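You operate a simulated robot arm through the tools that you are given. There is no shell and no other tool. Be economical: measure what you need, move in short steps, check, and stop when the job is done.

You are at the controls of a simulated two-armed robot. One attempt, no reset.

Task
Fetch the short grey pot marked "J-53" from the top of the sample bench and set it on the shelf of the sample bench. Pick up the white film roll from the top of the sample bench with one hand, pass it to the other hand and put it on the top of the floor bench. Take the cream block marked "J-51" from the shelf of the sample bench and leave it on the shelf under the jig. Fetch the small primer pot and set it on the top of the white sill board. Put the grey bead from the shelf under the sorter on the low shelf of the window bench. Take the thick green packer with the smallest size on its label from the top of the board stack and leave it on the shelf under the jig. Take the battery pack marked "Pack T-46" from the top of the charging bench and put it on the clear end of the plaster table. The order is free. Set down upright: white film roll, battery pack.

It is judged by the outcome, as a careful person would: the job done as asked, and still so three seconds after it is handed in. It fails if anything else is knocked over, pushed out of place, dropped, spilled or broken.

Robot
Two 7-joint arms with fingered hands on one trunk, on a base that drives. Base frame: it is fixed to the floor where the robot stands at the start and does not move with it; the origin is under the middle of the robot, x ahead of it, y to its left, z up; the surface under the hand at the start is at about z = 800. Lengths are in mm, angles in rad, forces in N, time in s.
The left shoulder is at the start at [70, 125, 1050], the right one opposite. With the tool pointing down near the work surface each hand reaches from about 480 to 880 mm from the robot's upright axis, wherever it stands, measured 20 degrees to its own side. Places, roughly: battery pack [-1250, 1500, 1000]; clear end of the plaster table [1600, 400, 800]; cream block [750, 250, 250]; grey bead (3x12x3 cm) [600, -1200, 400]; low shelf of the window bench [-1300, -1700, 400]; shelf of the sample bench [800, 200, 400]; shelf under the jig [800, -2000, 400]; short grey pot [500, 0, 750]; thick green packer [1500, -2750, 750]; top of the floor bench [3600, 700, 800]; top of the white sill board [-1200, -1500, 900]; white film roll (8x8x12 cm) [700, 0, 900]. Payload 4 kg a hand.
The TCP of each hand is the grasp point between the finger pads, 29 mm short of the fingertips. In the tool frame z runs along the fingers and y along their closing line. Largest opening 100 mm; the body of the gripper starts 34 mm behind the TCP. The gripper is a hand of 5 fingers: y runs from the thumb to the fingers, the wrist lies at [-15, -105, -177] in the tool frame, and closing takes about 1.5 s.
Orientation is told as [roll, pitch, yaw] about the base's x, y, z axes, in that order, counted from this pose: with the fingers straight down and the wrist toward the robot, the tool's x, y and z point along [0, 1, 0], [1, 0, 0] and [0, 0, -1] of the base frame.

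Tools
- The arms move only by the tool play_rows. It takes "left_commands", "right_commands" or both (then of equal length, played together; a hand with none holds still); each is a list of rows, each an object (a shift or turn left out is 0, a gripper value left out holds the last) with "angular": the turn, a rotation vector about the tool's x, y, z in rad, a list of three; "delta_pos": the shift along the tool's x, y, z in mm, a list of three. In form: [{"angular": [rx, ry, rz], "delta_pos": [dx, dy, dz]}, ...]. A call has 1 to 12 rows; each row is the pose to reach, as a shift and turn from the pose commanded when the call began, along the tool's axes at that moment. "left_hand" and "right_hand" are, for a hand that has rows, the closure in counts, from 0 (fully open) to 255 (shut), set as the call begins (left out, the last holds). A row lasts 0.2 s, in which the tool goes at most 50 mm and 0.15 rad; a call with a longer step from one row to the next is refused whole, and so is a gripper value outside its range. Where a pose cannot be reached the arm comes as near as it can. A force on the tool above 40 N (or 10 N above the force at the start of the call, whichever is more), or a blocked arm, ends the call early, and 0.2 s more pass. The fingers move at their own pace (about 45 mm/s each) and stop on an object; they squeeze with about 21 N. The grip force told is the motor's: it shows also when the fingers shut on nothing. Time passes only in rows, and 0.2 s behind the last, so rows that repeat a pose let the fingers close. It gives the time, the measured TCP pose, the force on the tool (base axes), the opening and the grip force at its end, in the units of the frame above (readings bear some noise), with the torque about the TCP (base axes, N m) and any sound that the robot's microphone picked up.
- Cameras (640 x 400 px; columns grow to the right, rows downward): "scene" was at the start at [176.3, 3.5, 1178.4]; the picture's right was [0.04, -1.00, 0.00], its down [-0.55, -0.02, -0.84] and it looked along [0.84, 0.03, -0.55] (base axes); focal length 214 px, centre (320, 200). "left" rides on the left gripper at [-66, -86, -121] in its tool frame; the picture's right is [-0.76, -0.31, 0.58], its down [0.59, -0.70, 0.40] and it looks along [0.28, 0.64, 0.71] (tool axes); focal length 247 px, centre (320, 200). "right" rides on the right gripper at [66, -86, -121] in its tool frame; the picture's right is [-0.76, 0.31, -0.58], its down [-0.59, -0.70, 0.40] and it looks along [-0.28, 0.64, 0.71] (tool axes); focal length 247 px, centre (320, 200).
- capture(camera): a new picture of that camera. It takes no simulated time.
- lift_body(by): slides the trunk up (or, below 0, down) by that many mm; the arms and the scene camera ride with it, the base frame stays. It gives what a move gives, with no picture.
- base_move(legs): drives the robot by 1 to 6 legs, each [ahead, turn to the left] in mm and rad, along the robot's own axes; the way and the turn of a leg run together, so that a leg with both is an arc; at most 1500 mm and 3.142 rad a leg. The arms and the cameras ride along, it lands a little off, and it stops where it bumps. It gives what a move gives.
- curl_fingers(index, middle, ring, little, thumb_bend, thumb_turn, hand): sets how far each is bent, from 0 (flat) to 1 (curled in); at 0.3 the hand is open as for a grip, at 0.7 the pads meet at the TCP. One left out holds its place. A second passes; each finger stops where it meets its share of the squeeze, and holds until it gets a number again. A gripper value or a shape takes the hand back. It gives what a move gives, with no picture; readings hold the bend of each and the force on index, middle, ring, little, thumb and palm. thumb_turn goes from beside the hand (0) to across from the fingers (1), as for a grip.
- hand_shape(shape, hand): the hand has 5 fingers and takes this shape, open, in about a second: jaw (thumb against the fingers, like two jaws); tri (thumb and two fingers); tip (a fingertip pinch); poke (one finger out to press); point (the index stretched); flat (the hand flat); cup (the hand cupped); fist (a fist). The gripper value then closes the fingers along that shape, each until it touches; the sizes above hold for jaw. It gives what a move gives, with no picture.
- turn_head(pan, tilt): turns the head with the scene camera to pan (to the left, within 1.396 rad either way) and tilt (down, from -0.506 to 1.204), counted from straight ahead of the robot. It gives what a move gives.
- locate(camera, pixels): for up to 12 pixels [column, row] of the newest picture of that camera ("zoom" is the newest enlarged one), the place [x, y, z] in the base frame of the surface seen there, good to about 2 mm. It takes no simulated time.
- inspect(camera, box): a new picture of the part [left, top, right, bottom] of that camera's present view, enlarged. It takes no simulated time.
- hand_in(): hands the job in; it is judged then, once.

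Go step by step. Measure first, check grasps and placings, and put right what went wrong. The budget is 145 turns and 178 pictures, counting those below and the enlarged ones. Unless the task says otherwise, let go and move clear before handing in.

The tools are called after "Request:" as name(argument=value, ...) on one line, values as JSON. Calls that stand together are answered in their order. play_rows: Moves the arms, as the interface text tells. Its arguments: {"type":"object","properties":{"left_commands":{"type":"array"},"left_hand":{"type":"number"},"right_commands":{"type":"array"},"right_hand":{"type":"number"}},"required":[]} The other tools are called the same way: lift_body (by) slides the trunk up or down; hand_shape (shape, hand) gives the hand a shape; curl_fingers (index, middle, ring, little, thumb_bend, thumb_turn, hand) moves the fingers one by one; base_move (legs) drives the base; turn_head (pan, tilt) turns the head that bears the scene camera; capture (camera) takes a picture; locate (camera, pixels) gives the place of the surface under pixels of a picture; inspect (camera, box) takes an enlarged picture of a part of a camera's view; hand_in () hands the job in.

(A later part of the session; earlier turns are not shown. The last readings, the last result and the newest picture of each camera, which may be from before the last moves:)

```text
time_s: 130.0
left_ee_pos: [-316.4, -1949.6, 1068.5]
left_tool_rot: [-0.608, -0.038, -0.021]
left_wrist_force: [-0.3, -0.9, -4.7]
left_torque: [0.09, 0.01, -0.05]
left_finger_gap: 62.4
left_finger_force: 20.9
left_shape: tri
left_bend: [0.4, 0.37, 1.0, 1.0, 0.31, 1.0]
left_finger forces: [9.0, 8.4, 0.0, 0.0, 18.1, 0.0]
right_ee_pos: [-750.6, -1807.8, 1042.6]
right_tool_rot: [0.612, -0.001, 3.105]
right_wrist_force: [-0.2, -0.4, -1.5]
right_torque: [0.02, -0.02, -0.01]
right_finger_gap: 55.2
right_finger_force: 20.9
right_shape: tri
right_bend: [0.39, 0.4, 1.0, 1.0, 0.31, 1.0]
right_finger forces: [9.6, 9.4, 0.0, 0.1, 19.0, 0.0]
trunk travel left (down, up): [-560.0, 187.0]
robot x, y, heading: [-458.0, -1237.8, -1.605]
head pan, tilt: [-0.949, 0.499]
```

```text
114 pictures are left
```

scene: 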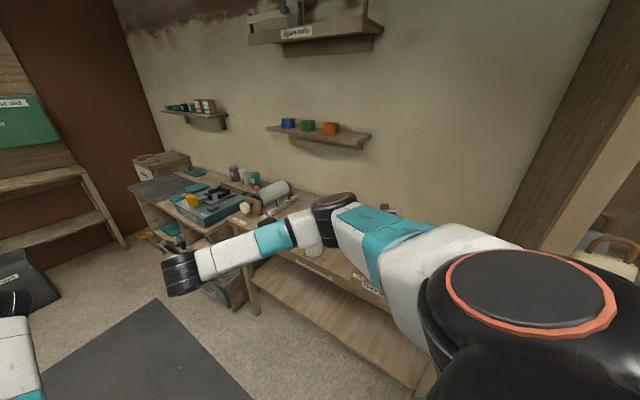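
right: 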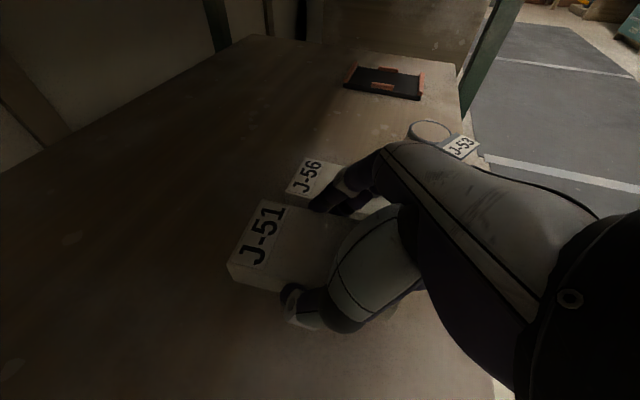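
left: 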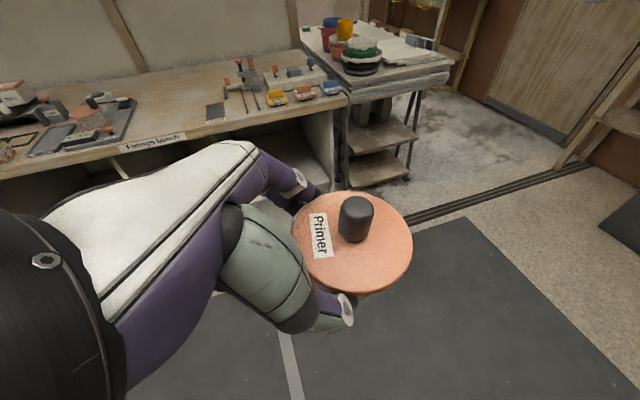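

The Store cabinet front is x=-1163 for y>-1090, so I approach the sill from the −y side with heading 2.75. Pre-position at (-246,-1592).

Request:
base_move(legs=[[0, 0.575], [414, 0], [0, -2.503]])

Request:
turn_head(pan=-0.1, tilt=0.55)

Request:
capture(camera="scene")

```text
time_s: 140.3
left_ee_pos: [-968.5, -1466.5, 1069.1]
left_tool_rot: [-0.607, -0.038, -1.954]
left_wrist_force: [0.4, 0.1, -3.9]
left_torque: [0.0, -0.11, -0.03]
left_finger_gap: 62.1
left_finger_force: 20.9
left_shape: tri
left_bend: [0.4, 0.37, 1.0, 1.0, 0.32, 1.0]
left_finger forces: [8.7, 8.1, 0.0, 0.0, 17.4, 0.0]
right_ee_pos: [-680.9, -1113.0, 1041.6]
right_tool_rot: [0.611, 0.0, 1.172]
right_wrist_force: [0.3, -0.3, -1.8]
right_torque: [0.0, 0.02, 0.01]
right_finger_gap: 55.1
right_finger_force: 21.0
right_shape: tri
right_bend: [0.39, 0.4, 1.0, 1.0, 0.31, 1.0]
right_finger forces: [9.5, 9.0, 0.0, 0.0, 18.5, 0.0]
trunk travel left (down, up): [-560.0, 187.0]
robot x, y, heading: [-251.8, -1586.2, 2.743]
head pan, tilt: [-0.949, 0.499]
```

```text
time_s: 141.4
left_ee_pos: [-968.4, -1467.5, 1068.5]
left_tool_rot: [-0.608, -0.039, -1.955]
left_wrist_force: [0.1, -0.7, -4.6]
left_torque: [-0.03, -0.11, 0.01]
left_finger_gap: 62.2
left_finger_force: 21.0
left_shape: tri
left_bend: [0.4, 0.37, 1.0, 1.0, 0.32, 1.0]
left_finger forces: [8.9, 8.1, 0.0, 0.0, 17.4, 0.1]
right_ee_pos: [-682.4, -1113.5, 1042.6]
right_tool_rot: [0.612, -0.001, 1.171]
right_wrist_force: [0.5, 0.3, -0.8]
right_torque: [-0.02, 0.02, 0.01]
right_finger_gap: 55.0
right_finger_force: 21.1
right_shape: tri
right_bend: [0.39, 0.4, 1.0, 1.0, 0.31, 1.0]
right_finger forces: [9.5, 8.9, 0.1, 0.0, 18.4, 0.1]
trunk travel left (down, up): [-560.0, 187.0]
robot x, y, heading: [-250.4, -1584.3, 2.741]
head pan, tilt: [-0.099, 0.55]
```

```text
113 pictures are left
```

scene: 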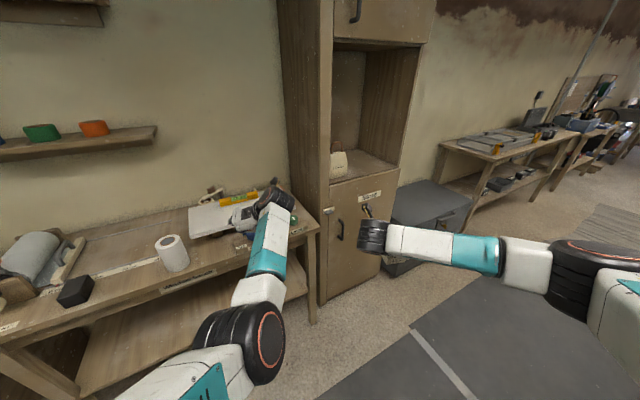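

Request:
inspect(camera="scene", box=[140, 160, 340, 285])

Request:
capture(camera="left")

Request:
locate(camera="scene", pixels=[[190, 208], [192, 236], [205, 215], [220, 228], [235, 200], [255, 195], [240, 240], [292, 218], [228, 202]])

```text
3.20 times, centred on (240, 222) of scene
```

zoom: 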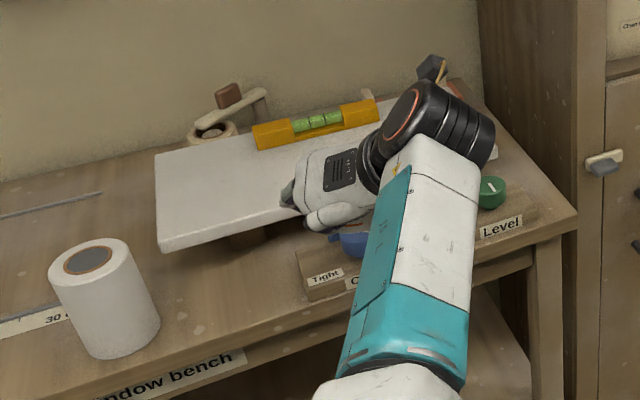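

```text
111 pictures are left
```

left: 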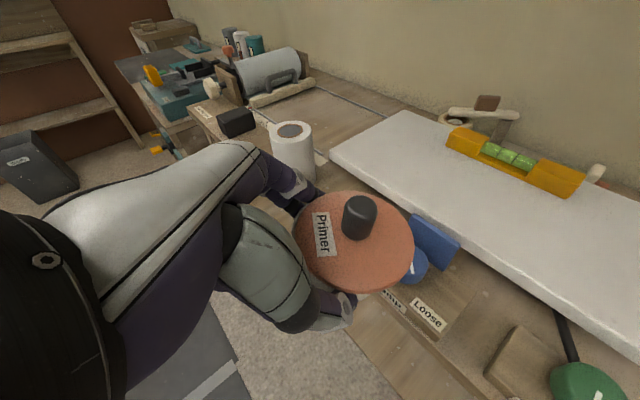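

```text
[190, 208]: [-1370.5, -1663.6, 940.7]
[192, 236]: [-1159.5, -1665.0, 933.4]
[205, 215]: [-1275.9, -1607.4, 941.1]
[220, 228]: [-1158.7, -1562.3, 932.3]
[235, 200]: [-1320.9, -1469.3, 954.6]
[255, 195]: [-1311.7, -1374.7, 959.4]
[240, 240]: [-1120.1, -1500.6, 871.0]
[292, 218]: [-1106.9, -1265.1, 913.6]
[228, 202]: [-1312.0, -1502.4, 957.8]
```

Sill top is z=941, x −1155…−1370, y to −1665; the spirit level lies at x≈−1315. I aim the pot centre at about (−1215,−1420): shift left 53, drive in 228.

Request:
play_rows(left_commands=[{"delta_pos": [7, 27, 10]}, {"delta_pos": [14.4, 53, 20.5]}, {"delta_pos": [14.4, 53, 20.5]}])

Request:
base_move(legs=[[228, 0]])

Request:
capture(camera="left")

Request:
capture(camera="scene")

```text
time_s: 142.2
left_ee_pos: [-988.8, -1516.5, 1048.0]
left_tool_rot: [-0.607, -0.038, -1.953]
left_wrist_force: [0.4, 0.1, -3.8]
left_torque: [-0.02, -0.12, 0.0]
left_finger_gap: 62.2
left_finger_force: 21.2
left_shape: tri
left_bend: [0.4, 0.37, 1.0, 1.0, 0.32, 1.0]
left_finger forces: [8.8, 8.5, 0.1, 0.0, 17.7, 0.0]
right_ee_pos: [-681.3, -1112.9, 1042.4]
right_tool_rot: [0.612, 0.0, 1.169]
right_wrist_force: [-0.2, 0.0, -1.3]
right_torque: [-0.01, -0.02, 0.02]
right_finger_gap: 55.0
right_finger_force: 21.3
right_shape: tri
right_bend: [0.39, 0.4, 1.0, 1.0, 0.31, 1.0]
right_finger forces: [9.6, 9.0, 0.0, 0.1, 18.5, 0.0]
trunk travel left (down, up): [-560.0, 187.0]
robot x, y, heading: [-251.7, -1586.4, 2.747]
head pan, tilt: [-0.099, 0.55]
```

```text
time_s: 144.0
left_ee_pos: [-1199.5, -1429.2, 1045.4]
left_tool_rot: [-0.606, -0.039, -1.954]
left_wrist_force: [0.3, 0.5, -4.4]
left_torque: [-0.03, -0.11, -0.04]
left_finger_gap: 62.4
left_finger_force: 21.2
left_shape: tri
left_bend: [0.4, 0.37, 1.0, 1.0, 0.32, 1.0]
left_finger forces: [8.8, 8.3, 0.1, 0.0, 17.7, 0.0]
right_ee_pos: [-893.0, -1024.0, 1041.3]
right_tool_rot: [0.609, 0.0, 1.172]
right_wrist_force: [-0.4, 0.3, -1.3]
right_torque: [-0.05, -0.06, 0.01]
right_finger_gap: 55.0
right_finger_force: 21.3
right_shape: tri
right_bend: [0.39, 0.4, 1.0, 1.0, 0.31, 1.0]
right_finger forces: [9.5, 9.0, 0.1, 0.0, 18.5, 0.0]
trunk travel left (down, up): [-560.0, 187.0]
robot x, y, heading: [-456.4, -1502.6, 2.744]
head pan, tilt: [-0.099, 0.55]
```

```text
110 pictures are left
```

left: 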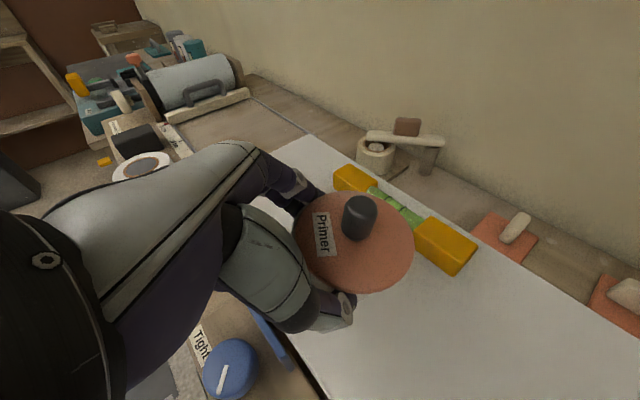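

```text
109 pictures are left
```

scene: 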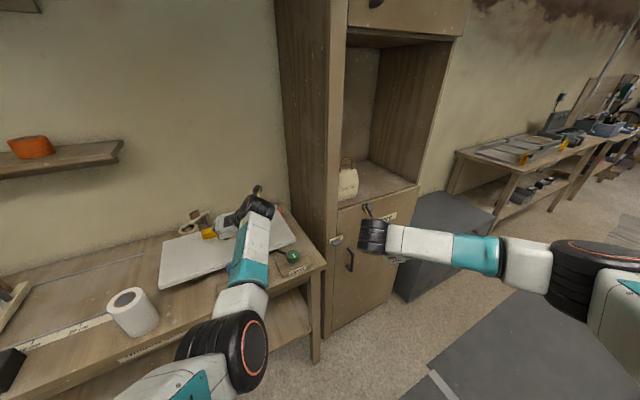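

Request:
locate(camera="left", pixels=[[455, 272], [420, 265], [340, 175], [410, 240], [355, 240], [300, 235], [420, 330], [265, 320], [200, 350], [345, 290]])

```text
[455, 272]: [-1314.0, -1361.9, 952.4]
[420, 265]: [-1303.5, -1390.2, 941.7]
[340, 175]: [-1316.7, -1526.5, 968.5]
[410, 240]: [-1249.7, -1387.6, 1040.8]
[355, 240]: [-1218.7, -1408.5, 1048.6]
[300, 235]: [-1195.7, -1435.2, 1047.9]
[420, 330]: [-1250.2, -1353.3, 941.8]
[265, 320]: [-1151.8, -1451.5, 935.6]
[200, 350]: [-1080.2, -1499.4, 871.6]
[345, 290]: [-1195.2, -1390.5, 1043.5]
```

Pot is at (−1222,−1412) over the board, tilted ~0.1 forward. I lower 46 mm while levelling it.

Request:
play_rows(left_commands=[{"angular": [0, -0.05, 0], "delta_pos": [8.6, 0, 12.3]}, {"angular": [0, -0.1, 0], "delta_pos": [17.2, 0, 24.6]}, {"angular": [0, -0.1, 0], "delta_pos": [26.4, 0, 37.7]}, {"angular": [0, -0.1, 0], "delta_pos": [26.4, 0, 37.7]}])

Request:
capture(camera="left")

Request:
locate(camera="left", pixels=[[410, 240], [355, 250], [300, 235], [345, 290], [340, 195]])

```text
time_s: 145.0
left_ee_pos: [-1198.4, -1429.5, 1001.3]
left_tool_rot: [-0.706, -0.037, -1.955]
left_wrist_force: [0.6, 0.2, -3.0]
left_torque: [0.01, -0.1, 0.01]
left_finger_gap: 62.1
left_finger_force: 21.1
left_shape: tri
left_bend: [0.4, 0.37, 1.0, 1.0, 0.32, 1.0]
left_finger forces: [8.7, 8.6, 0.0, 0.0, 17.7, 0.0]
right_ee_pos: [-891.9, -1024.7, 1042.7]
right_tool_rot: [0.611, 0.0, 1.172]
right_wrist_force: [-0.2, 0.3, -1.3]
right_torque: [-0.05, -0.06, 0.02]
right_finger_gap: 55.4
right_finger_force: 21.6
right_shape: tri
right_bend: [0.39, 0.4, 1.0, 1.0, 0.31, 1.0]
right_finger forces: [9.5, 9.1, 0.0, 0.0, 18.4, 0.0]
trunk travel left (down, up): [-560.0, 187.0]
robot x, y, heading: [-464.3, -1498.8, 2.741]
head pan, tilt: [-0.099, 0.55]
```

```text
108 pictures are left
```

left: 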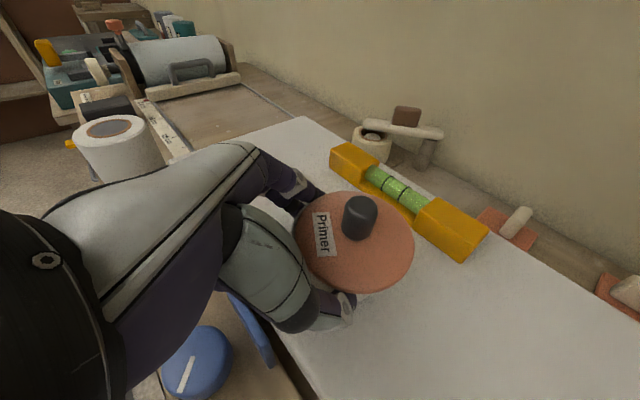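

```text
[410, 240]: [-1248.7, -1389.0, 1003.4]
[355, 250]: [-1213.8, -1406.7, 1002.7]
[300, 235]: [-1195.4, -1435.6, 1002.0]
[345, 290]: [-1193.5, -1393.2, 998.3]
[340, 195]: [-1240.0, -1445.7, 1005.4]
```

Lid is level at 1002.5, so the bottom is 12 mm above the board. Lower 12 and open.

Request:
play_rows(left_commands=[{"delta_pos": [4, 0, 4.7]}, {"delta_pos": [7.8, 0, 9.1]}, {"delta_pos": [7.8, 0, 9.1]}])

Request:
play_rows(left_commands=[{"delta_pos": [0, 0, 0]}, {"delta_pos": [0, 0, 0]}, {"delta_pos": [0, 0, 0]}, {"delta_pos": [0, 0, 0]}, {"delta_pos": [0, 0, 0]}, {"delta_pos": [0, 0, 0]}, {"delta_pos": [0, 0, 0]}], left_hand=0)

Request:
capture(camera="left")

Request:
locate(camera="left", pixels=[[410, 240], [355, 250], [300, 235], [345, 290], [340, 195]])

```text
time_s: 145.8
left_ee_pos: [-1198.4, -1431.2, 988.1]
left_tool_rot: [-0.708, -0.037, -1.956]
left_wrist_force: [0.1, 0.1, -4.2]
left_torque: [-0.05, -0.09, -0.01]
left_finger_gap: 62.1
left_finger_force: 21.0
left_shape: tri
left_bend: [0.4, 0.37, 1.0, 1.0, 0.32, 1.0]
left_finger forces: [8.7, 8.7, 0.0, 0.1, 17.7, 0.1]
right_ee_pos: [-893.4, -1024.8, 1042.6]
right_tool_rot: [0.611, 0.0, 1.171]
right_wrist_force: [-0.2, -0.3, -1.2]
right_torque: [0.01, -0.02, 0.0]
right_finger_gap: 54.9
right_finger_force: 21.4
right_shape: tri
right_bend: [0.39, 0.4, 1.0, 1.0, 0.31, 1.0]
right_finger forces: [9.5, 9.0, 0.0, 0.0, 18.5, 0.0]
trunk travel left (down, up): [-560.0, 187.0]
robot x, y, heading: [-461.9, -1498.2, 2.746]
head pan, tilt: [-0.099, 0.55]
```

```text
time_s: 147.4
left_ee_pos: [-1199.2, -1431.7, 989.7]
left_tool_rot: [-0.707, -0.04, -1.953]
left_wrist_force: [-0.1, 0.2, 0.2]
left_torque: [0.02, 0.02, 0.02]
left_finger_gap: 99.9
left_finger_force: 0.0
left_shape: tri
left_bend: [0.3, 0.3, 0.99, 0.99, 0.3, 0.98]
left_finger forces: [0.0, 0.0, 0.0, 0.0, 0.1, 0.0]
right_ee_pos: [-892.0, -1025.3, 1042.1]
right_tool_rot: [0.611, 0.0, 1.173]
right_wrist_force: [0.1, -0.5, -1.3]
right_torque: [-0.03, 0.04, -0.03]
right_finger_gap: 55.2
right_finger_force: 20.9
right_shape: tri
right_bend: [0.39, 0.4, 1.0, 1.0, 0.31, 1.0]
right_finger forces: [9.4, 9.0, 0.0, 0.0, 18.5, 0.0]
trunk travel left (down, up): [-560.0, 187.0]
robot x, y, heading: [-459.2, -1503.1, 2.746]
head pan, tilt: [-0.099, 0.55]
```

```text
107 pictures are left
```

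left: 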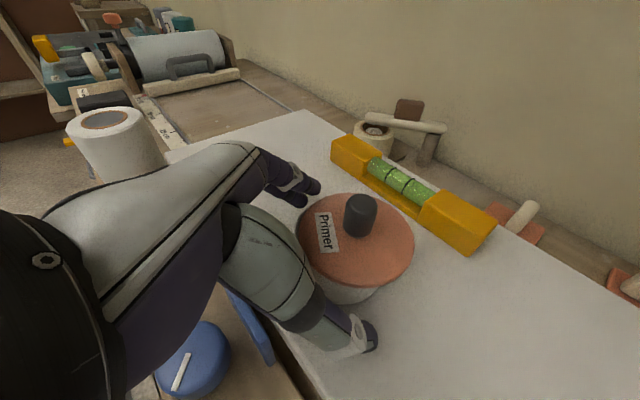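

```text
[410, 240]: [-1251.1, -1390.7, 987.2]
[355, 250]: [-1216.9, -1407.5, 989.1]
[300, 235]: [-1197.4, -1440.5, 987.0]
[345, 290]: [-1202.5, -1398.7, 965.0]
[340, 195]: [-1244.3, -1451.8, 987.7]
```

Primer pot stands level on the sill board. I back away 230 and drive round to face the jig shelf from (−450,−1960).

Request:
base_move(legs=[[-230, 0], [0, 1.468], [422, 0], [0, 2.07]])

Request:
turn_head(pan=-0.05, tilt=0.5)

Request:
capture(camera="scene")

```text
time_s: 160.1
left_ee_pos: [258.1, -1728.3, 988.9]
left_tool_rot: [-0.709, -0.038, 1.612]
left_wrist_force: [0.3, -1.0, 0.0]
left_torque: [0.01, 0.01, 0.02]
left_finger_gap: 100.0
left_finger_force: 0.0
left_shape: tri
left_bend: [0.3, 0.3, 0.99, 0.99, 0.3, 0.98]
left_finger forces: [0.0, 0.0, 0.0, 0.1, 0.0, 0.1]
right_ee_pos: [145.8, -2227.1, 1041.9]
right_tool_rot: [0.611, 0.002, -1.547]
right_wrist_force: [-0.5, 0.0, -0.9]
right_torque: [-0.03, 0.0, -0.01]
right_finger_gap: 55.1
right_finger_force: 20.8
right_shape: tri
right_bend: [0.39, 0.4, 1.0, 1.0, 0.31, 1.0]
right_finger forces: [9.4, 8.9, 0.0, 0.0, 18.3, 0.1]
trunk travel left (down, up): [-560.0, 187.0]
robot x, y, heading: [-447.9, -1971.0, 0.024]
head pan, tilt: [-0.099, 0.55]
```

```text
time_s: 160.8
left_ee_pos: [259.2, -1729.3, 988.9]
left_tool_rot: [-0.708, -0.039, 1.61]
left_wrist_force: [-0.2, -0.4, 0.1]
left_torque: [-0.01, 0.06, 0.0]
left_finger_gap: 99.6
left_finger_force: 0.1
left_shape: tri
left_bend: [0.3, 0.3, 0.99, 0.99, 0.3, 0.98]
left_finger forces: [0.0, 0.1, 0.1, 0.0, 0.0, 0.0]
right_ee_pos: [145.3, -2227.3, 1041.6]
right_tool_rot: [0.612, 0.0, -1.546]
right_wrist_force: [-0.1, -0.1, -1.8]
right_torque: [-0.01, -0.02, 0.0]
right_finger_gap: 55.1
right_finger_force: 20.9
right_shape: tri
right_bend: [0.39, 0.4, 1.0, 1.0, 0.31, 1.0]
right_finger forces: [9.5, 9.0, 0.1, 0.0, 18.2, 0.1]
trunk travel left (down, up): [-560.0, 187.0]
robot x, y, heading: [-445.3, -1972.1, 0.024]
head pan, tilt: [-0.051, 0.499]
```

```text
106 pictures are left
```

scene: 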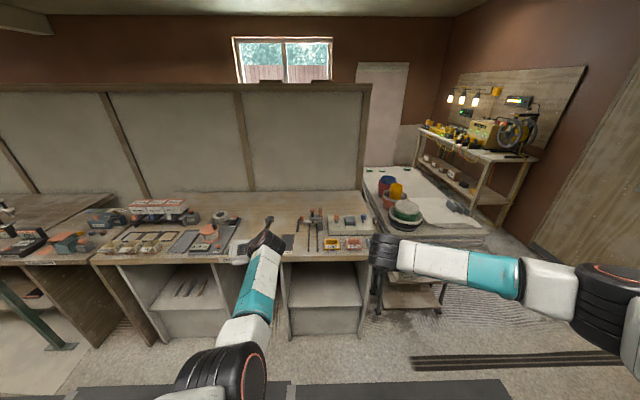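

Request:
inspect(camera="scene", box=[230, 180, 450, 345])

Request:
locate(camera="scene", pixels=[[287, 290], [293, 290], [360, 290], [357, 285], [325, 305], [325, 309], [325, 290], [300, 262], [350, 262], [325, 258], [190, 288], [400, 290]])

```text
2.42 times, centred on (340, 262) of scene
```

zoom: 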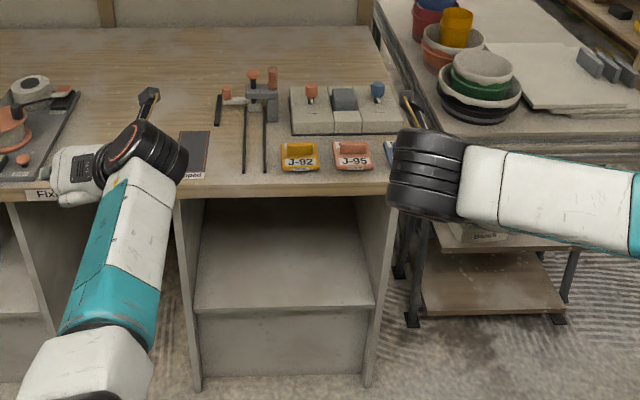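

```text
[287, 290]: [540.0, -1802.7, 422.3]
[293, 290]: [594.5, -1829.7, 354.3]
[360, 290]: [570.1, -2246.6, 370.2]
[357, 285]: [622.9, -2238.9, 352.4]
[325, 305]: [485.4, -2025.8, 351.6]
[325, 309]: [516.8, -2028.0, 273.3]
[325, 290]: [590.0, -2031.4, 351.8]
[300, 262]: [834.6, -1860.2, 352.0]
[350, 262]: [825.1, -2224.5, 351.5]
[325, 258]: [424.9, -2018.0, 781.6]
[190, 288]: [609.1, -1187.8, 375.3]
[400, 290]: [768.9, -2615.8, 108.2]
```

Jig niche: y −1808…−2243, shelf front x=485, z=352. I fold the left hand back to its plain pose and extend the right hand for placing.

Request:
play_rows(left_commands=[{"angular": [0.042, 0.029, 0.135], "delta_pos": [17, 10, -22]}, {"angular": [0.085, 0.057, 0.27], "delta_pos": [34, 20, -45]}, {"angular": [0.128, 0.086, 0.404], "delta_pos": [52, 30, -68]}, {"angular": [0.17, 0.114, 0.539], "delta_pos": [69, 40, -90]}, {"angular": [0.213, 0.143, 0.674], "delta_pos": [86, 50, -113]}, {"angular": [0.255, 0.171, 0.808], "delta_pos": [104, 60, -135]}, {"angular": [0.298, 0.2, 0.943], "delta_pos": [121, 70, -158]}], right_commands=[{"delta_pos": [13, -16, 9]}, {"delta_pos": [27, -31, 19]}, {"delta_pos": [40, -47, 28]}, {"delta_pos": [54, -63, 38]}, {"delta_pos": [67, -79, 47]}, {"delta_pos": [81, -94, 57]}, {"delta_pos": [94, -110, 66]}])

Request:
play_rows(left_commands=[{"angular": [0.042, 0.029, 0.135]}, {"angular": [0.085, 0.057, 0.27]}, {"angular": [0.128, 0.086, 0.404]}, {"angular": [0.17, 0.114, 0.539]}, {"angular": [0.213, 0.143, 0.674]}, {"angular": [0.255, 0.171, 0.808]}, {"angular": [0.298, 0.2, 0.943]}, {"angular": [0.298, 0.2, 0.943]}])

Request:
lift_body(by=-300)

Request:
lift_body(by=-260)

Request:
capture(camera="scene")

```text
time_s: 162.4
left_ee_pos: [59.9, -1668.5, 1033.8]
left_tool_rot: [-0.33, -0.265, 0.632]
left_wrist_force: [0.2, 0.9, -0.1]
left_torque: [0.01, 0.0, 0.01]
left_finger_gap: 99.7
left_finger_force: 0.0
left_shape: tri
left_bend: [0.3, 0.3, 0.99, 0.99, 0.3, 0.98]
left_finger forces: [0.0, 0.0, 0.0, 0.1, 0.0, 0.0]
right_ee_pos: [255.6, -2113.0, 1042.8]
right_tool_rot: [0.61, -0.003, -1.545]
right_wrist_force: [-0.2, 0.7, -0.3]
right_torque: [-0.03, 0.02, -0.03]
right_finger_gap: 54.8
right_finger_force: 20.6
right_shape: tri
right_bend: [0.39, 0.4, 1.0, 1.0, 0.31, 1.0]
right_finger forces: [9.4, 8.9, 0.0, 0.1, 18.3, 0.0]
trunk travel left (down, up): [-560.0, 187.0]
robot x, y, heading: [-444.6, -1968.3, 0.027]
head pan, tilt: [-0.051, 0.499]
```

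```text
time_s: 164.2
left_ee_pos: [59.4, -1668.8, 1033.4]
left_tool_rot: [0.07, -0.072, -0.354]
left_wrist_force: [0.0, 0.4, 0.3]
left_torque: [-0.04, 0.01, -0.06]
left_finger_gap: 99.8
left_finger_force: 0.0
left_shape: tri
left_bend: [0.3, 0.3, 0.99, 0.99, 0.3, 0.98]
left_finger forces: [0.0, 0.1, 0.0, 0.0, 0.1, 0.0]
right_ee_pos: [254.4, -2115.0, 1042.5]
right_tool_rot: [0.61, -0.001, -1.546]
right_wrist_force: [-0.1, -0.2, -1.0]
right_torque: [-0.02, 0.02, 0.0]
right_finger_gap: 55.1
right_finger_force: 20.5
right_shape: tri
right_bend: [0.39, 0.4, 1.0, 1.0, 0.31, 1.0]
right_finger forces: [9.3, 8.9, 0.0, 0.1, 18.3, 0.0]
trunk travel left (down, up): [-560.0, 187.0]
robot x, y, heading: [-440.8, -1973.1, 0.023]
head pan, tilt: [-0.051, 0.499]
```

```text
time_s: 167.2
left_ee_pos: [60.7, -1670.0, 733.6]
left_tool_rot: [0.071, -0.077, -0.351]
left_wrist_force: [0.6, -0.2, 0.2]
left_torque: [0.0, 0.03, 0.03]
left_finger_gap: 99.9
left_finger_force: 0.1
left_shape: tri
left_bend: [0.3, 0.3, 0.99, 0.99, 0.3, 0.98]
left_finger forces: [0.1, 0.0, 0.0, 0.0, 0.0, 0.1]
right_ee_pos: [256.9, -2113.4, 742.9]
right_tool_rot: [0.61, 0.0, -1.545]
right_wrist_force: [0.7, -0.5, -0.3]
right_torque: [0.02, 0.02, -0.02]
right_finger_gap: 54.7
right_finger_force: 20.7
right_shape: tri
right_bend: [0.39, 0.4, 1.0, 1.0, 0.31, 1.0]
right_finger forces: [9.5, 9.0, 0.1, 0.1, 18.3, 0.0]
trunk travel left (down, up): [-260.0, 487.0]
robot x, y, heading: [-441.1, -1972.7, 0.02]
head pan, tilt: [-0.051, 0.499]
```

```text
time_s: 169.8
left_ee_pos: [59.9, -1668.7, 474.1]
left_tool_rot: [0.072, -0.073, -0.35]
left_wrist_force: [0.1, 0.7, -0.1]
left_torque: [0.0, 0.01, -0.02]
left_finger_gap: 100.1
left_finger_force: 0.0
left_shape: tri
left_bend: [0.3, 0.3, 0.99, 0.99, 0.3, 0.98]
left_finger forces: [0.0, 0.1, 0.0, 0.0, 0.1, 0.0]
right_ee_pos: [256.2, -2113.5, 482.5]
right_tool_rot: [0.613, 0.001, -1.545]
right_wrist_force: [-0.2, 0.1, -1.2]
right_torque: [0.02, 0.02, 0.02]
right_finger_gap: 55.4
right_finger_force: 21.2
right_shape: tri
right_bend: [0.39, 0.4, 1.0, 1.0, 0.31, 1.0]
right_finger forces: [9.4, 8.7, 0.0, 0.0, 18.3, 0.0]
trunk travel left (down, up): [0.0, 747.0]
robot x, y, heading: [-444.5, -1971.4, 0.023]
head pan, tilt: [-0.051, 0.499]
```

```text
104 pictures are left
```

scene: 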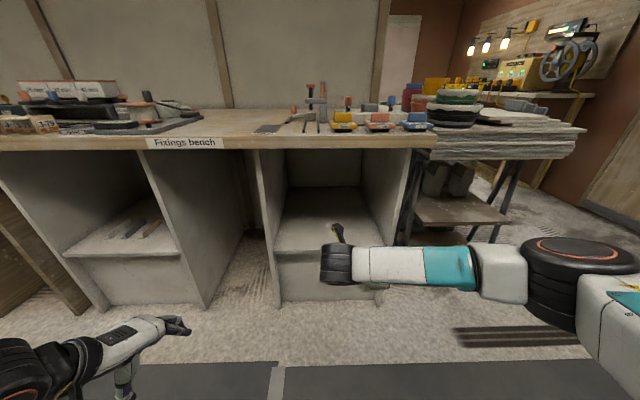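

Lower the right hand to 425 and drive into the niche 320.

Request:
play_rows(right_commands=[{"delta_pos": [-16, 0, 23]}, {"delta_pos": [-32.7, 0, 46.7]}, {"delta_pos": [-32.7, 0, 46.7]}])

Request:
base_move(legs=[[320, 0]])

Request:
capture(camera="right")

```text
time_s: 170.6
left_ee_pos: [60.2, -1668.4, 473.7]
left_tool_rot: [0.072, -0.075, -0.351]
left_wrist_force: [0.0, -0.6, -0.1]
left_torque: [0.01, -0.03, -0.03]
left_finger_gap: 99.8
left_finger_force: 0.1
left_shape: tri
left_bend: [0.3, 0.3, 0.99, 0.99, 0.3, 0.98]
left_finger forces: [0.0, 0.0, 0.0, 0.0, 0.0, 0.0]
right_ee_pos: [257.0, -2115.0, 424.9]
right_tool_rot: [0.609, 0.001, -1.546]
right_wrist_force: [-1.0, 0.3, -1.2]
right_torque: [-0.04, 0.02, 0.01]
right_finger_gap: 54.9
right_finger_force: 21.1
right_shape: tri
right_bend: [0.39, 0.4, 1.0, 1.0, 0.31, 1.0]
right_finger forces: [9.5, 8.9, 0.0, 0.0, 18.3, 0.0]
trunk travel left (down, up): [0.0, 747.0]
robot x, y, heading: [-446.7, -1968.5, 0.026]
head pan, tilt: [-0.051, 0.499]
```

```text
time_s: 172.8
left_ee_pos: [378.3, -1659.3, 473.3]
left_tool_rot: [0.071, -0.074, -0.347]
left_wrist_force: [-0.6, 0.1, -0.3]
left_torque: [-0.02, 0.01, 0.0]
left_finger_gap: 99.9
left_finger_force: 0.1
left_shape: tri
left_bend: [0.3, 0.3, 0.99, 0.99, 0.3, 0.98]
left_finger forces: [0.0, 0.0, 0.1, 0.1, 0.0, 0.1]
right_ee_pos: [575.9, -2105.6, 426.2]
right_tool_rot: [0.611, -0.001, -1.544]
right_wrist_force: [-0.6, -0.7, -1.7]
right_torque: [-0.01, -0.01, -0.01]
right_finger_gap: 55.0
right_finger_force: 21.0
right_shape: tri
right_bend: [0.39, 0.4, 1.0, 1.0, 0.31, 1.0]
right_finger forces: [9.4, 8.9, 0.0, 0.1, 18.2, 0.0]
trunk travel left (down, up): [0.0, 747.0]
robot x, y, heading: [-126.6, -1967.7, 0.024]
head pan, tilt: [-0.051, 0.499]
```

```text
103 pictures are left
```

right: 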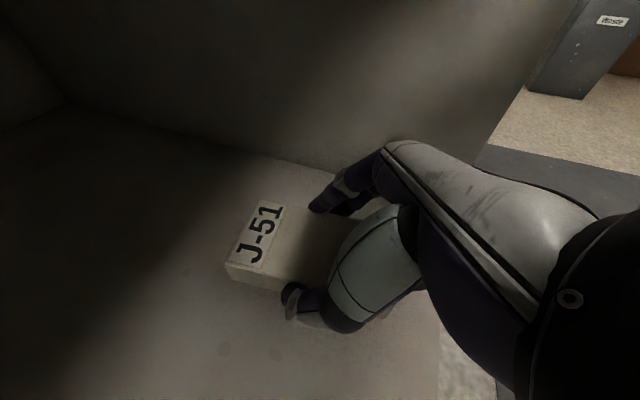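

In the niche with room around. Lower 37 and release.

Request:
play_rows(right_commands=[{"delta_pos": [-9, 0, 13]}, {"delta_pos": [-16, 0, 23]}, {"delta_pos": [-21.2, 0, 30.3]}, {"delta_pos": [-21.2, 0, 30.3]}])

Request:
play_rows(right_commands=[{"delta_pos": [0, 0, 0]}, {"delta_pos": [0, 0, 0]}, {"delta_pos": [0, 0, 0]}, {"delta_pos": [0, 0, 0]}, {"delta_pos": [0, 0, 0]}, {"delta_pos": [0, 0, 0]}], right_hand=0)

Request:
play_rows(right_commands=[{"delta_pos": [10, 0, -14]}, {"delta_pos": [23, 0, -33]}, {"delta_pos": [34, 0, -49]}])

Request:
capture(camera="right")

```text
time_s: 173.8
left_ee_pos: [378.0, -1658.7, 473.8]
left_tool_rot: [0.072, -0.075, -0.349]
left_wrist_force: [-0.4, 0.3, -1.9]
left_torque: [-0.02, -0.01, 0.0]
left_finger_gap: 99.8
left_finger_force: 0.1
left_shape: tri
left_bend: [0.3, 0.3, 0.99, 0.99, 0.3, 0.98]
left_finger forces: [0.0, 0.1, 0.0, 0.0, 0.0, 0.0]
right_ee_pos: [574.7, -2105.5, 388.9]
right_tool_rot: [0.612, 0.0, -1.544]
right_wrist_force: [-0.9, -0.2, 3.5]
right_torque: [0.01, -0.01, 0.02]
right_finger_gap: 55.1
right_finger_force: 21.1
right_shape: tri
right_bend: [0.39, 0.4, 1.0, 1.0, 0.31, 1.0]
right_finger forces: [9.7, 9.3, 0.0, 0.0, 18.9, 0.1]
trunk travel left (down, up): [0.0, 747.0]
robot x, y, heading: [-129.7, -1961.0, 0.023]
head pan, tilt: [-0.051, 0.499]
```

```text
time_s: 175.2
left_ee_pos: [377.0, -1660.1, 473.8]
left_tool_rot: [0.071, -0.074, -0.349]
left_wrist_force: [0.1, -0.3, -0.8]
left_torque: [-0.03, -0.02, -0.03]
left_finger_gap: 100.0
left_finger_force: 0.0
left_shape: tri
left_bend: [0.3, 0.3, 0.99, 0.99, 0.3, 0.98]
left_finger forces: [0.1, 0.0, 0.0, 0.2, 0.1, 0.0]
right_ee_pos: [575.4, -2104.2, 389.3]
right_tool_rot: [0.61, 0.0, -1.545]
right_wrist_force: [0.2, 1.5, 4.6]
right_torque: [-0.04, 0.11, -0.05]
right_finger_gap: 99.5
right_finger_force: 0.0
right_shape: tri
right_bend: [0.3, 0.3, 0.99, 1.0, 0.3, 0.98]
right_finger forces: [0.0, 0.0, 4.6, 0.0, 0.0, 0.0]
trunk travel left (down, up): [0.0, 747.0]
robot x, y, heading: [-124.8, -1963.4, 0.022]
head pan, tilt: [-0.051, 0.499]
```

```text
time_s: 176.0
left_ee_pos: [377.6, -1660.4, 473.8]
left_tool_rot: [0.071, -0.075, -0.349]
left_wrist_force: [0.5, 0.4, -0.3]
left_torque: [-0.01, 0.02, 0.0]
left_finger_gap: 99.8
left_finger_force: 0.1
left_shape: tri
left_bend: [0.3, 0.3, 0.99, 0.99, 0.3, 0.98]
left_finger forces: [0.0, 0.1, 0.1, 0.1, 0.0, 0.0]
right_ee_pos: [574.5, -2104.4, 447.6]
right_tool_rot: [0.609, 0.0, -1.545]
right_wrist_force: [-0.2, 0.2, 0.8]
right_torque: [0.01, -0.01, -0.04]
right_finger_gap: 99.7
right_finger_force: 0.1
right_shape: tri
right_bend: [0.3, 0.3, 0.99, 1.0, 0.3, 0.98]
right_finger forces: [0.1, 0.0, 0.0, 0.0, 0.0, 0.0]
trunk travel left (down, up): [0.0, 747.0]
robot x, y, heading: [-121.7, -1964.4, 0.027]
head pan, tilt: [-0.051, 0.499]
```

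```text
102 pictures are left
```

right: 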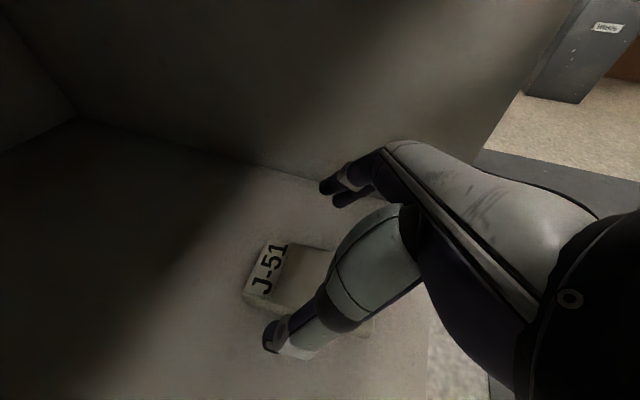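

J-51 is on the jig shelf. Next the grey bead: back out and drive abreast of the sorter shelf.

Request:
base_move(legs=[[-320, 0], [0, 1.545], [935, 0], [0, -1.571]])

Request:
turn_head(pan=-0.2, tilt=0.45)

Request:
capture(camera="scene")

Request:
capture(camera="right")

```text
time_s: 190.4
left_ee_pos: [26.5, -740.3, 472.6]
left_tool_rot: [0.071, -0.074, -0.342]
left_wrist_force: [0.2, 0.0, 1.3]
left_torque: [-0.01, -0.01, -0.02]
left_finger_gap: 99.9
left_finger_force: 0.0
left_shape: tri
left_bend: [0.3, 0.3, 0.99, 0.99, 0.3, 0.98]
left_finger forces: [0.0, 0.1, 0.0, 0.0, 0.0, 0.1]
right_ee_pos: [226.7, -1182.5, 448.3]
right_tool_rot: [0.612, 0.001, -1.539]
right_wrist_force: [-0.6, -0.5, 0.1]
right_torque: [0.0, -0.02, 0.04]
right_finger_gap: 99.7
right_finger_force: 0.1
right_shape: tri
right_bend: [0.3, 0.3, 0.99, 1.0, 0.3, 0.98]
right_finger forces: [0.1, 0.0, 0.0, 0.0, 0.0, 0.1]
trunk travel left (down, up): [0.0, 747.0]
robot x, y, heading: [-476.2, -1048.9, 0.029]
head pan, tilt: [-0.051, 0.499]
```

```text
time_s: 191.1
left_ee_pos: [28.7, -740.8, 472.9]
left_tool_rot: [0.071, -0.074, -0.343]
left_wrist_force: [0.1, -0.2, 0.3]
left_torque: [0.0, 0.0, -0.01]
left_finger_gap: 99.9
left_finger_force: 0.0
left_shape: tri
left_bend: [0.3, 0.3, 0.99, 0.99, 0.3, 0.98]
left_finger forces: [0.0, 0.0, 0.1, 0.0, 0.0, 0.0]
right_ee_pos: [229.0, -1183.9, 447.4]
right_tool_rot: [0.611, 0.0, -1.538]
right_wrist_force: [-0.8, 0.7, -0.1]
right_torque: [0.01, -0.01, -0.01]
right_finger_gap: 99.9
right_finger_force: 0.0
right_shape: tri
right_bend: [0.3, 0.3, 0.99, 1.0, 0.3, 0.98]
right_finger forces: [0.0, 0.0, 0.0, 0.1, 0.0, 0.1]
trunk travel left (down, up): [0.0, 747.0]
robot x, y, heading: [-473.9, -1044.5, 0.031]
head pan, tilt: [-0.201, 0.45]
```

```text
101 pictures are left
```

scene: 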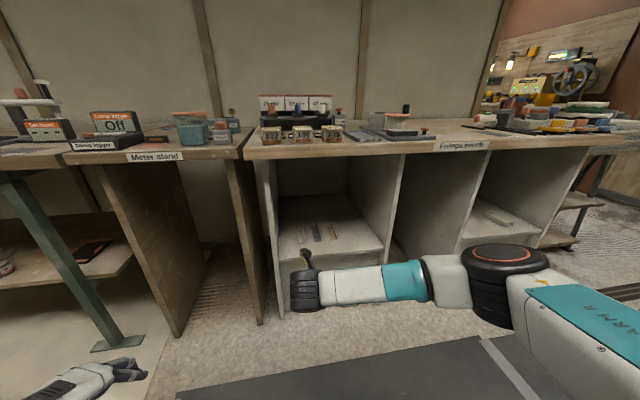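

```text
100 pictures are left
```

right: 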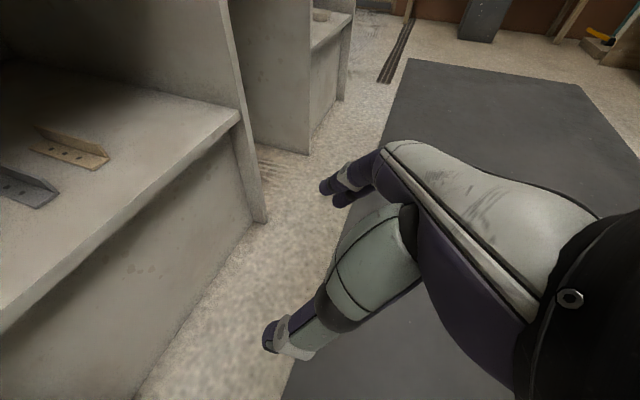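

Request:
inspect(camera="scene", box=[270, 195, 390, 270])

Request:
inspect(camera="right", box=[0, 100, 160, 230])

Request:
locate(camera="right", pixels=[[55, 188], [40, 206], [35, 198], [10, 195], [10, 180], [5, 172], [108, 158], [100, 168], [35, 150], [42, 130], [235, 125], [120, 190]])

```text
5.33 times, centred on (330, 232) of scene
```

zoom: 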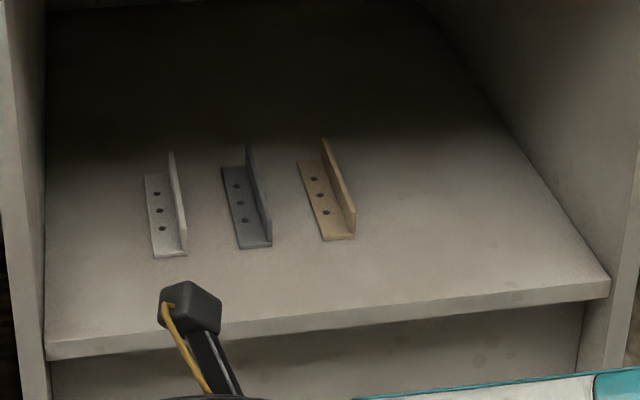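

```text
3.08 times, centred on (80, 165) of right
```

zoom: 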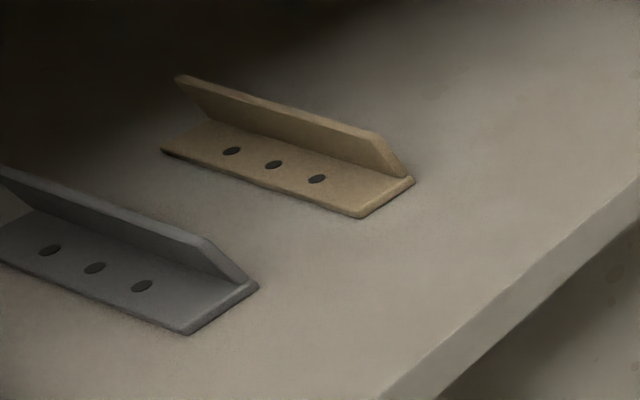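

```text
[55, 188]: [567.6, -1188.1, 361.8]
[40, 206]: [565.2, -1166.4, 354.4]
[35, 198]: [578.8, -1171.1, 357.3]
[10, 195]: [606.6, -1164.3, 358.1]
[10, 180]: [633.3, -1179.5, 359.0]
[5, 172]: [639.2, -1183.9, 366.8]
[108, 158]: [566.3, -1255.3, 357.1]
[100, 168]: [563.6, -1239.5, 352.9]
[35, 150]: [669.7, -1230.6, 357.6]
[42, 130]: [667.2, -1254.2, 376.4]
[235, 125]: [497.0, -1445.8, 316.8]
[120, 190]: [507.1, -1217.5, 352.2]
```

The grey bead is the middle one: an L-profile x 565–685 with its upright wall at y≈−1187 up to z≈382. I'll pinch that wall with the fingers pre-closed to ~40 mm.

Request:
play_rows(right_commands=[{"delta_pos": [-6, 8, 9]}, {"delta_pos": [-12.6, 15, 18]}, {"delta_pos": [-12.6, 15, 18]}, {"delta_pos": [-12.6, 15, 18]}, {"delta_pos": [-12.6, 15, 18]}, {"delta_pos": [-12.6, 15, 18]}], right_hand=150)

Request:
base_move(legs=[[379, 0]])

Request:
capture(camera="right")

```text
time_s: 192.5
left_ee_pos: [26.8, -739.8, 473.0]
left_tool_rot: [0.072, -0.075, -0.344]
left_wrist_force: [0.1, -0.2, 0.2]
left_torque: [0.0, -0.02, 0.02]
left_finger_gap: 99.8
left_finger_force: 0.2
left_shape: tri
left_bend: [0.3, 0.3, 0.99, 0.99, 0.3, 0.98]
left_finger forces: [0.0, 0.0, 0.0, 0.0, 0.0, 0.0]
right_ee_pos: [227.5, -1197.2, 426.9]
right_tool_rot: [0.61, 0.001, -1.539]
right_wrist_force: [0.6, 0.4, 0.7]
right_torque: [0.04, 0.05, -0.03]
right_finger_gap: 41.7
right_finger_force: 0.0
right_shape: tri
right_bend: [0.43, 0.46, 0.99, 1.0, 0.4, 1.0]
right_finger forces: [0.1, 0.0, 0.1, 0.0, 0.1, 0.0]
trunk travel left (down, up): [0.0, 747.0]
robot x, y, heading: [-471.7, -1050.7, 0.032]
head pan, tilt: [-0.201, 0.45]
```

```text
time_s: 194.9
left_ee_pos: [411.9, -729.8, 474.6]
left_tool_rot: [0.072, -0.074, -0.346]
left_wrist_force: [1.1, 0.3, 0.3]
left_torque: [-0.03, 0.0, -0.02]
left_finger_gap: 99.6
left_finger_force: 0.1
left_shape: tri
left_bend: [0.3, 0.3, 0.99, 0.99, 0.3, 0.98]
left_finger forces: [0.1, 0.0, 0.1, 0.1, 0.1, 0.0]
right_ee_pos: [611.3, -1190.0, 425.7]
right_tool_rot: [0.611, -0.001, -1.544]
right_wrist_force: [0.4, 0.3, -0.4]
right_torque: [-0.01, 0.03, 0.03]
right_finger_gap: 41.4
right_finger_force: 0.0
right_shape: tri
right_bend: [0.43, 0.46, 0.99, 1.0, 0.4, 1.0]
right_finger forces: [0.1, 0.0, 0.0, 0.0, 0.1, 0.1]
trunk travel left (down, up): [0.0, 747.0]
robot x, y, heading: [-92.7, -1032.9, 0.027]
head pan, tilt: [-0.201, 0.45]
```

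```text
97 pictures are left
```

right: 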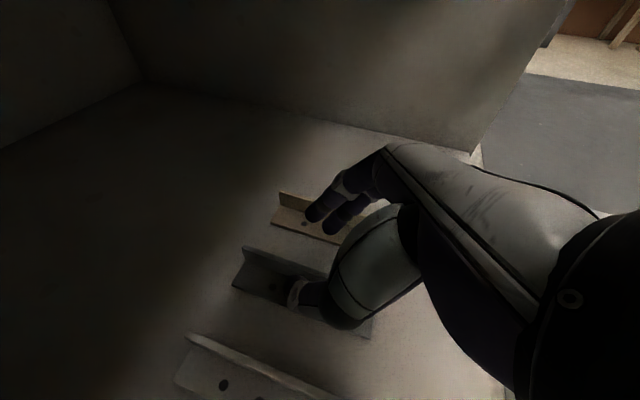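

Request:
locate(camera="right", pixels=[[243, 250], [265, 254], [285, 262], [234, 288], [282, 196], [275, 222], [190, 337], [320, 270], [330, 330], [365, 335]])

Request:
inspect(camera="right", box=[220, 170, 400, 350])

```text
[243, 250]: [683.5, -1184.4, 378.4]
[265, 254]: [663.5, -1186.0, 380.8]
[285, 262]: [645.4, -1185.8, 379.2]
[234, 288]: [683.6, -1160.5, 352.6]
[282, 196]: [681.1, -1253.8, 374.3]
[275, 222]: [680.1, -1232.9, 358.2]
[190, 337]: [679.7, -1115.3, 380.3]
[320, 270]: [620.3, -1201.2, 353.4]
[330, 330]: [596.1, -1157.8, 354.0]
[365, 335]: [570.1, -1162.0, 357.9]
```

```text
2.22 times, centred on (310, 260) of right
```

zoom: 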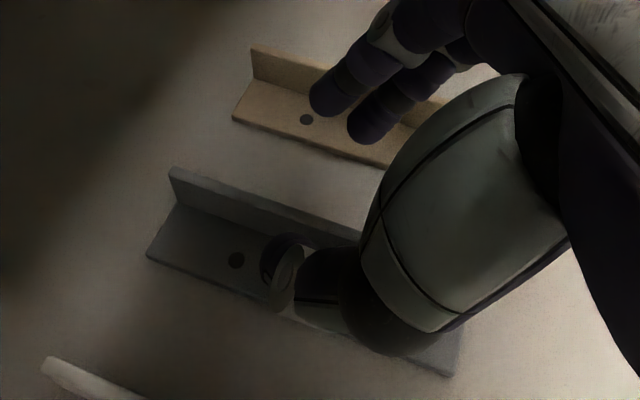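

Wall lies at y −1184…−1190, matching the TCP. Lower to 394 and look before closing.

Request:
play_rows(right_commands=[{"delta_pos": [-9, -2, 13]}, {"delta_pos": [-18.4, -2, 26.2]}, {"delta_pos": [-18.4, -2, 26.2]}])

Request:
inspect(camera="right", box=[220, 170, 400, 350])

```text
time_s: 195.7
left_ee_pos: [412.6, -730.3, 472.9]
left_tool_rot: [0.072, -0.075, -0.346]
left_wrist_force: [0.5, -0.5, 0.1]
left_torque: [-0.01, 0.0, 0.01]
left_finger_gap: 99.6
left_finger_force: 0.1
left_shape: tri
left_bend: [0.3, 0.3, 0.99, 0.99, 0.3, 0.98]
left_finger forces: [0.0, 0.0, 0.0, 0.0, 0.1, 0.0]
right_ee_pos: [611.2, -1186.2, 394.6]
right_tool_rot: [0.611, 0.0, -1.541]
right_wrist_force: [-0.7, 0.3, 0.7]
right_torque: [-0.01, 0.01, 0.01]
right_finger_gap: 41.5
right_finger_force: 0.0
right_shape: tri
right_bend: [0.43, 0.46, 0.99, 1.0, 0.4, 1.0]
right_finger forces: [0.1, 0.0, 0.0, 0.1, 0.1, 0.1]
trunk travel left (down, up): [0.0, 747.0]
robot x, y, heading: [-91.2, -1034.3, 0.029]
head pan, tilt: [-0.201, 0.45]
```

```text
2.22 times, centred on (310, 260) of right
```

zoom: 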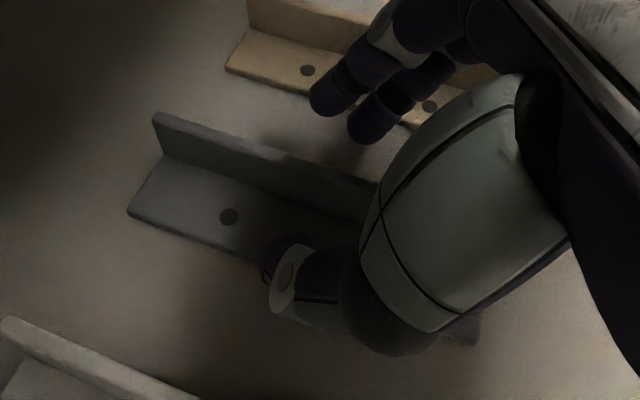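

Wall passes between thumb and fingers. Close.

Request:
play_rows(right_commands=[{"delta_pos": [-1, 0, 2]}, {"delta_pos": [-1, 0, 2]}, {"delta_pos": [-1, 0, 2]}, {"delta_pos": [-1, 0, 2]}, {"delta_pos": [-1, 0, 2]}, {"delta_pos": [-1, 0, 2]}], right_hand=255)

Request:
inspect(camera="right", box=[220, 170, 400, 350])

```text
time_s: 197.1
left_ee_pos: [412.6, -729.9, 473.5]
left_tool_rot: [0.072, -0.075, -0.346]
left_wrist_force: [-0.8, -0.1, 0.3]
left_torque: [0.03, -0.01, 0.0]
left_finger_gap: 99.4
left_finger_force: 0.0
left_shape: tri
left_bend: [0.3, 0.3, 0.99, 0.99, 0.3, 0.98]
left_finger forces: [0.0, 0.0, 0.0, 0.1, 0.0, 0.0]
right_ee_pos: [612.0, -1187.4, 392.3]
right_tool_rot: [0.61, 0.0, -1.542]
right_wrist_force: [0.3, 0.1, -0.1]
right_torque: [0.01, 0.0, 0.02]
right_finger_gap: 0.0
right_finger_force: 21.1
right_shape: tri
right_bend: [0.7, 0.7, 1.0, 1.0, 0.7, 1.0]
right_finger forces: [9.3, 9.7, 0.1, 0.1, 18.7, 0.0]
trunk travel left (down, up): [0.0, 747.0]
robot x, y, heading: [-90.6, -1034.8, 0.027]
head pan, tilt: [-0.201, 0.45]
```

```text
2.22 times, centred on (310, 260) of right
```

zoom: 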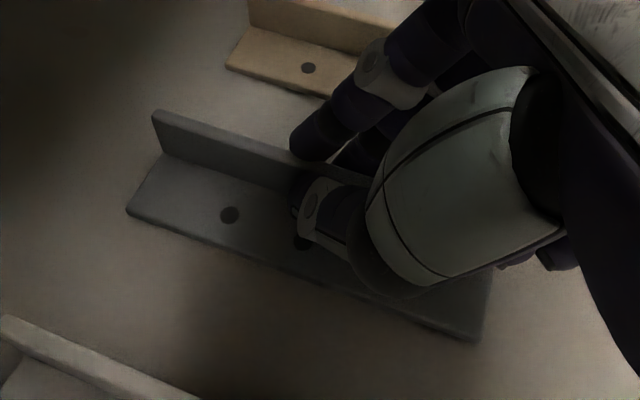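

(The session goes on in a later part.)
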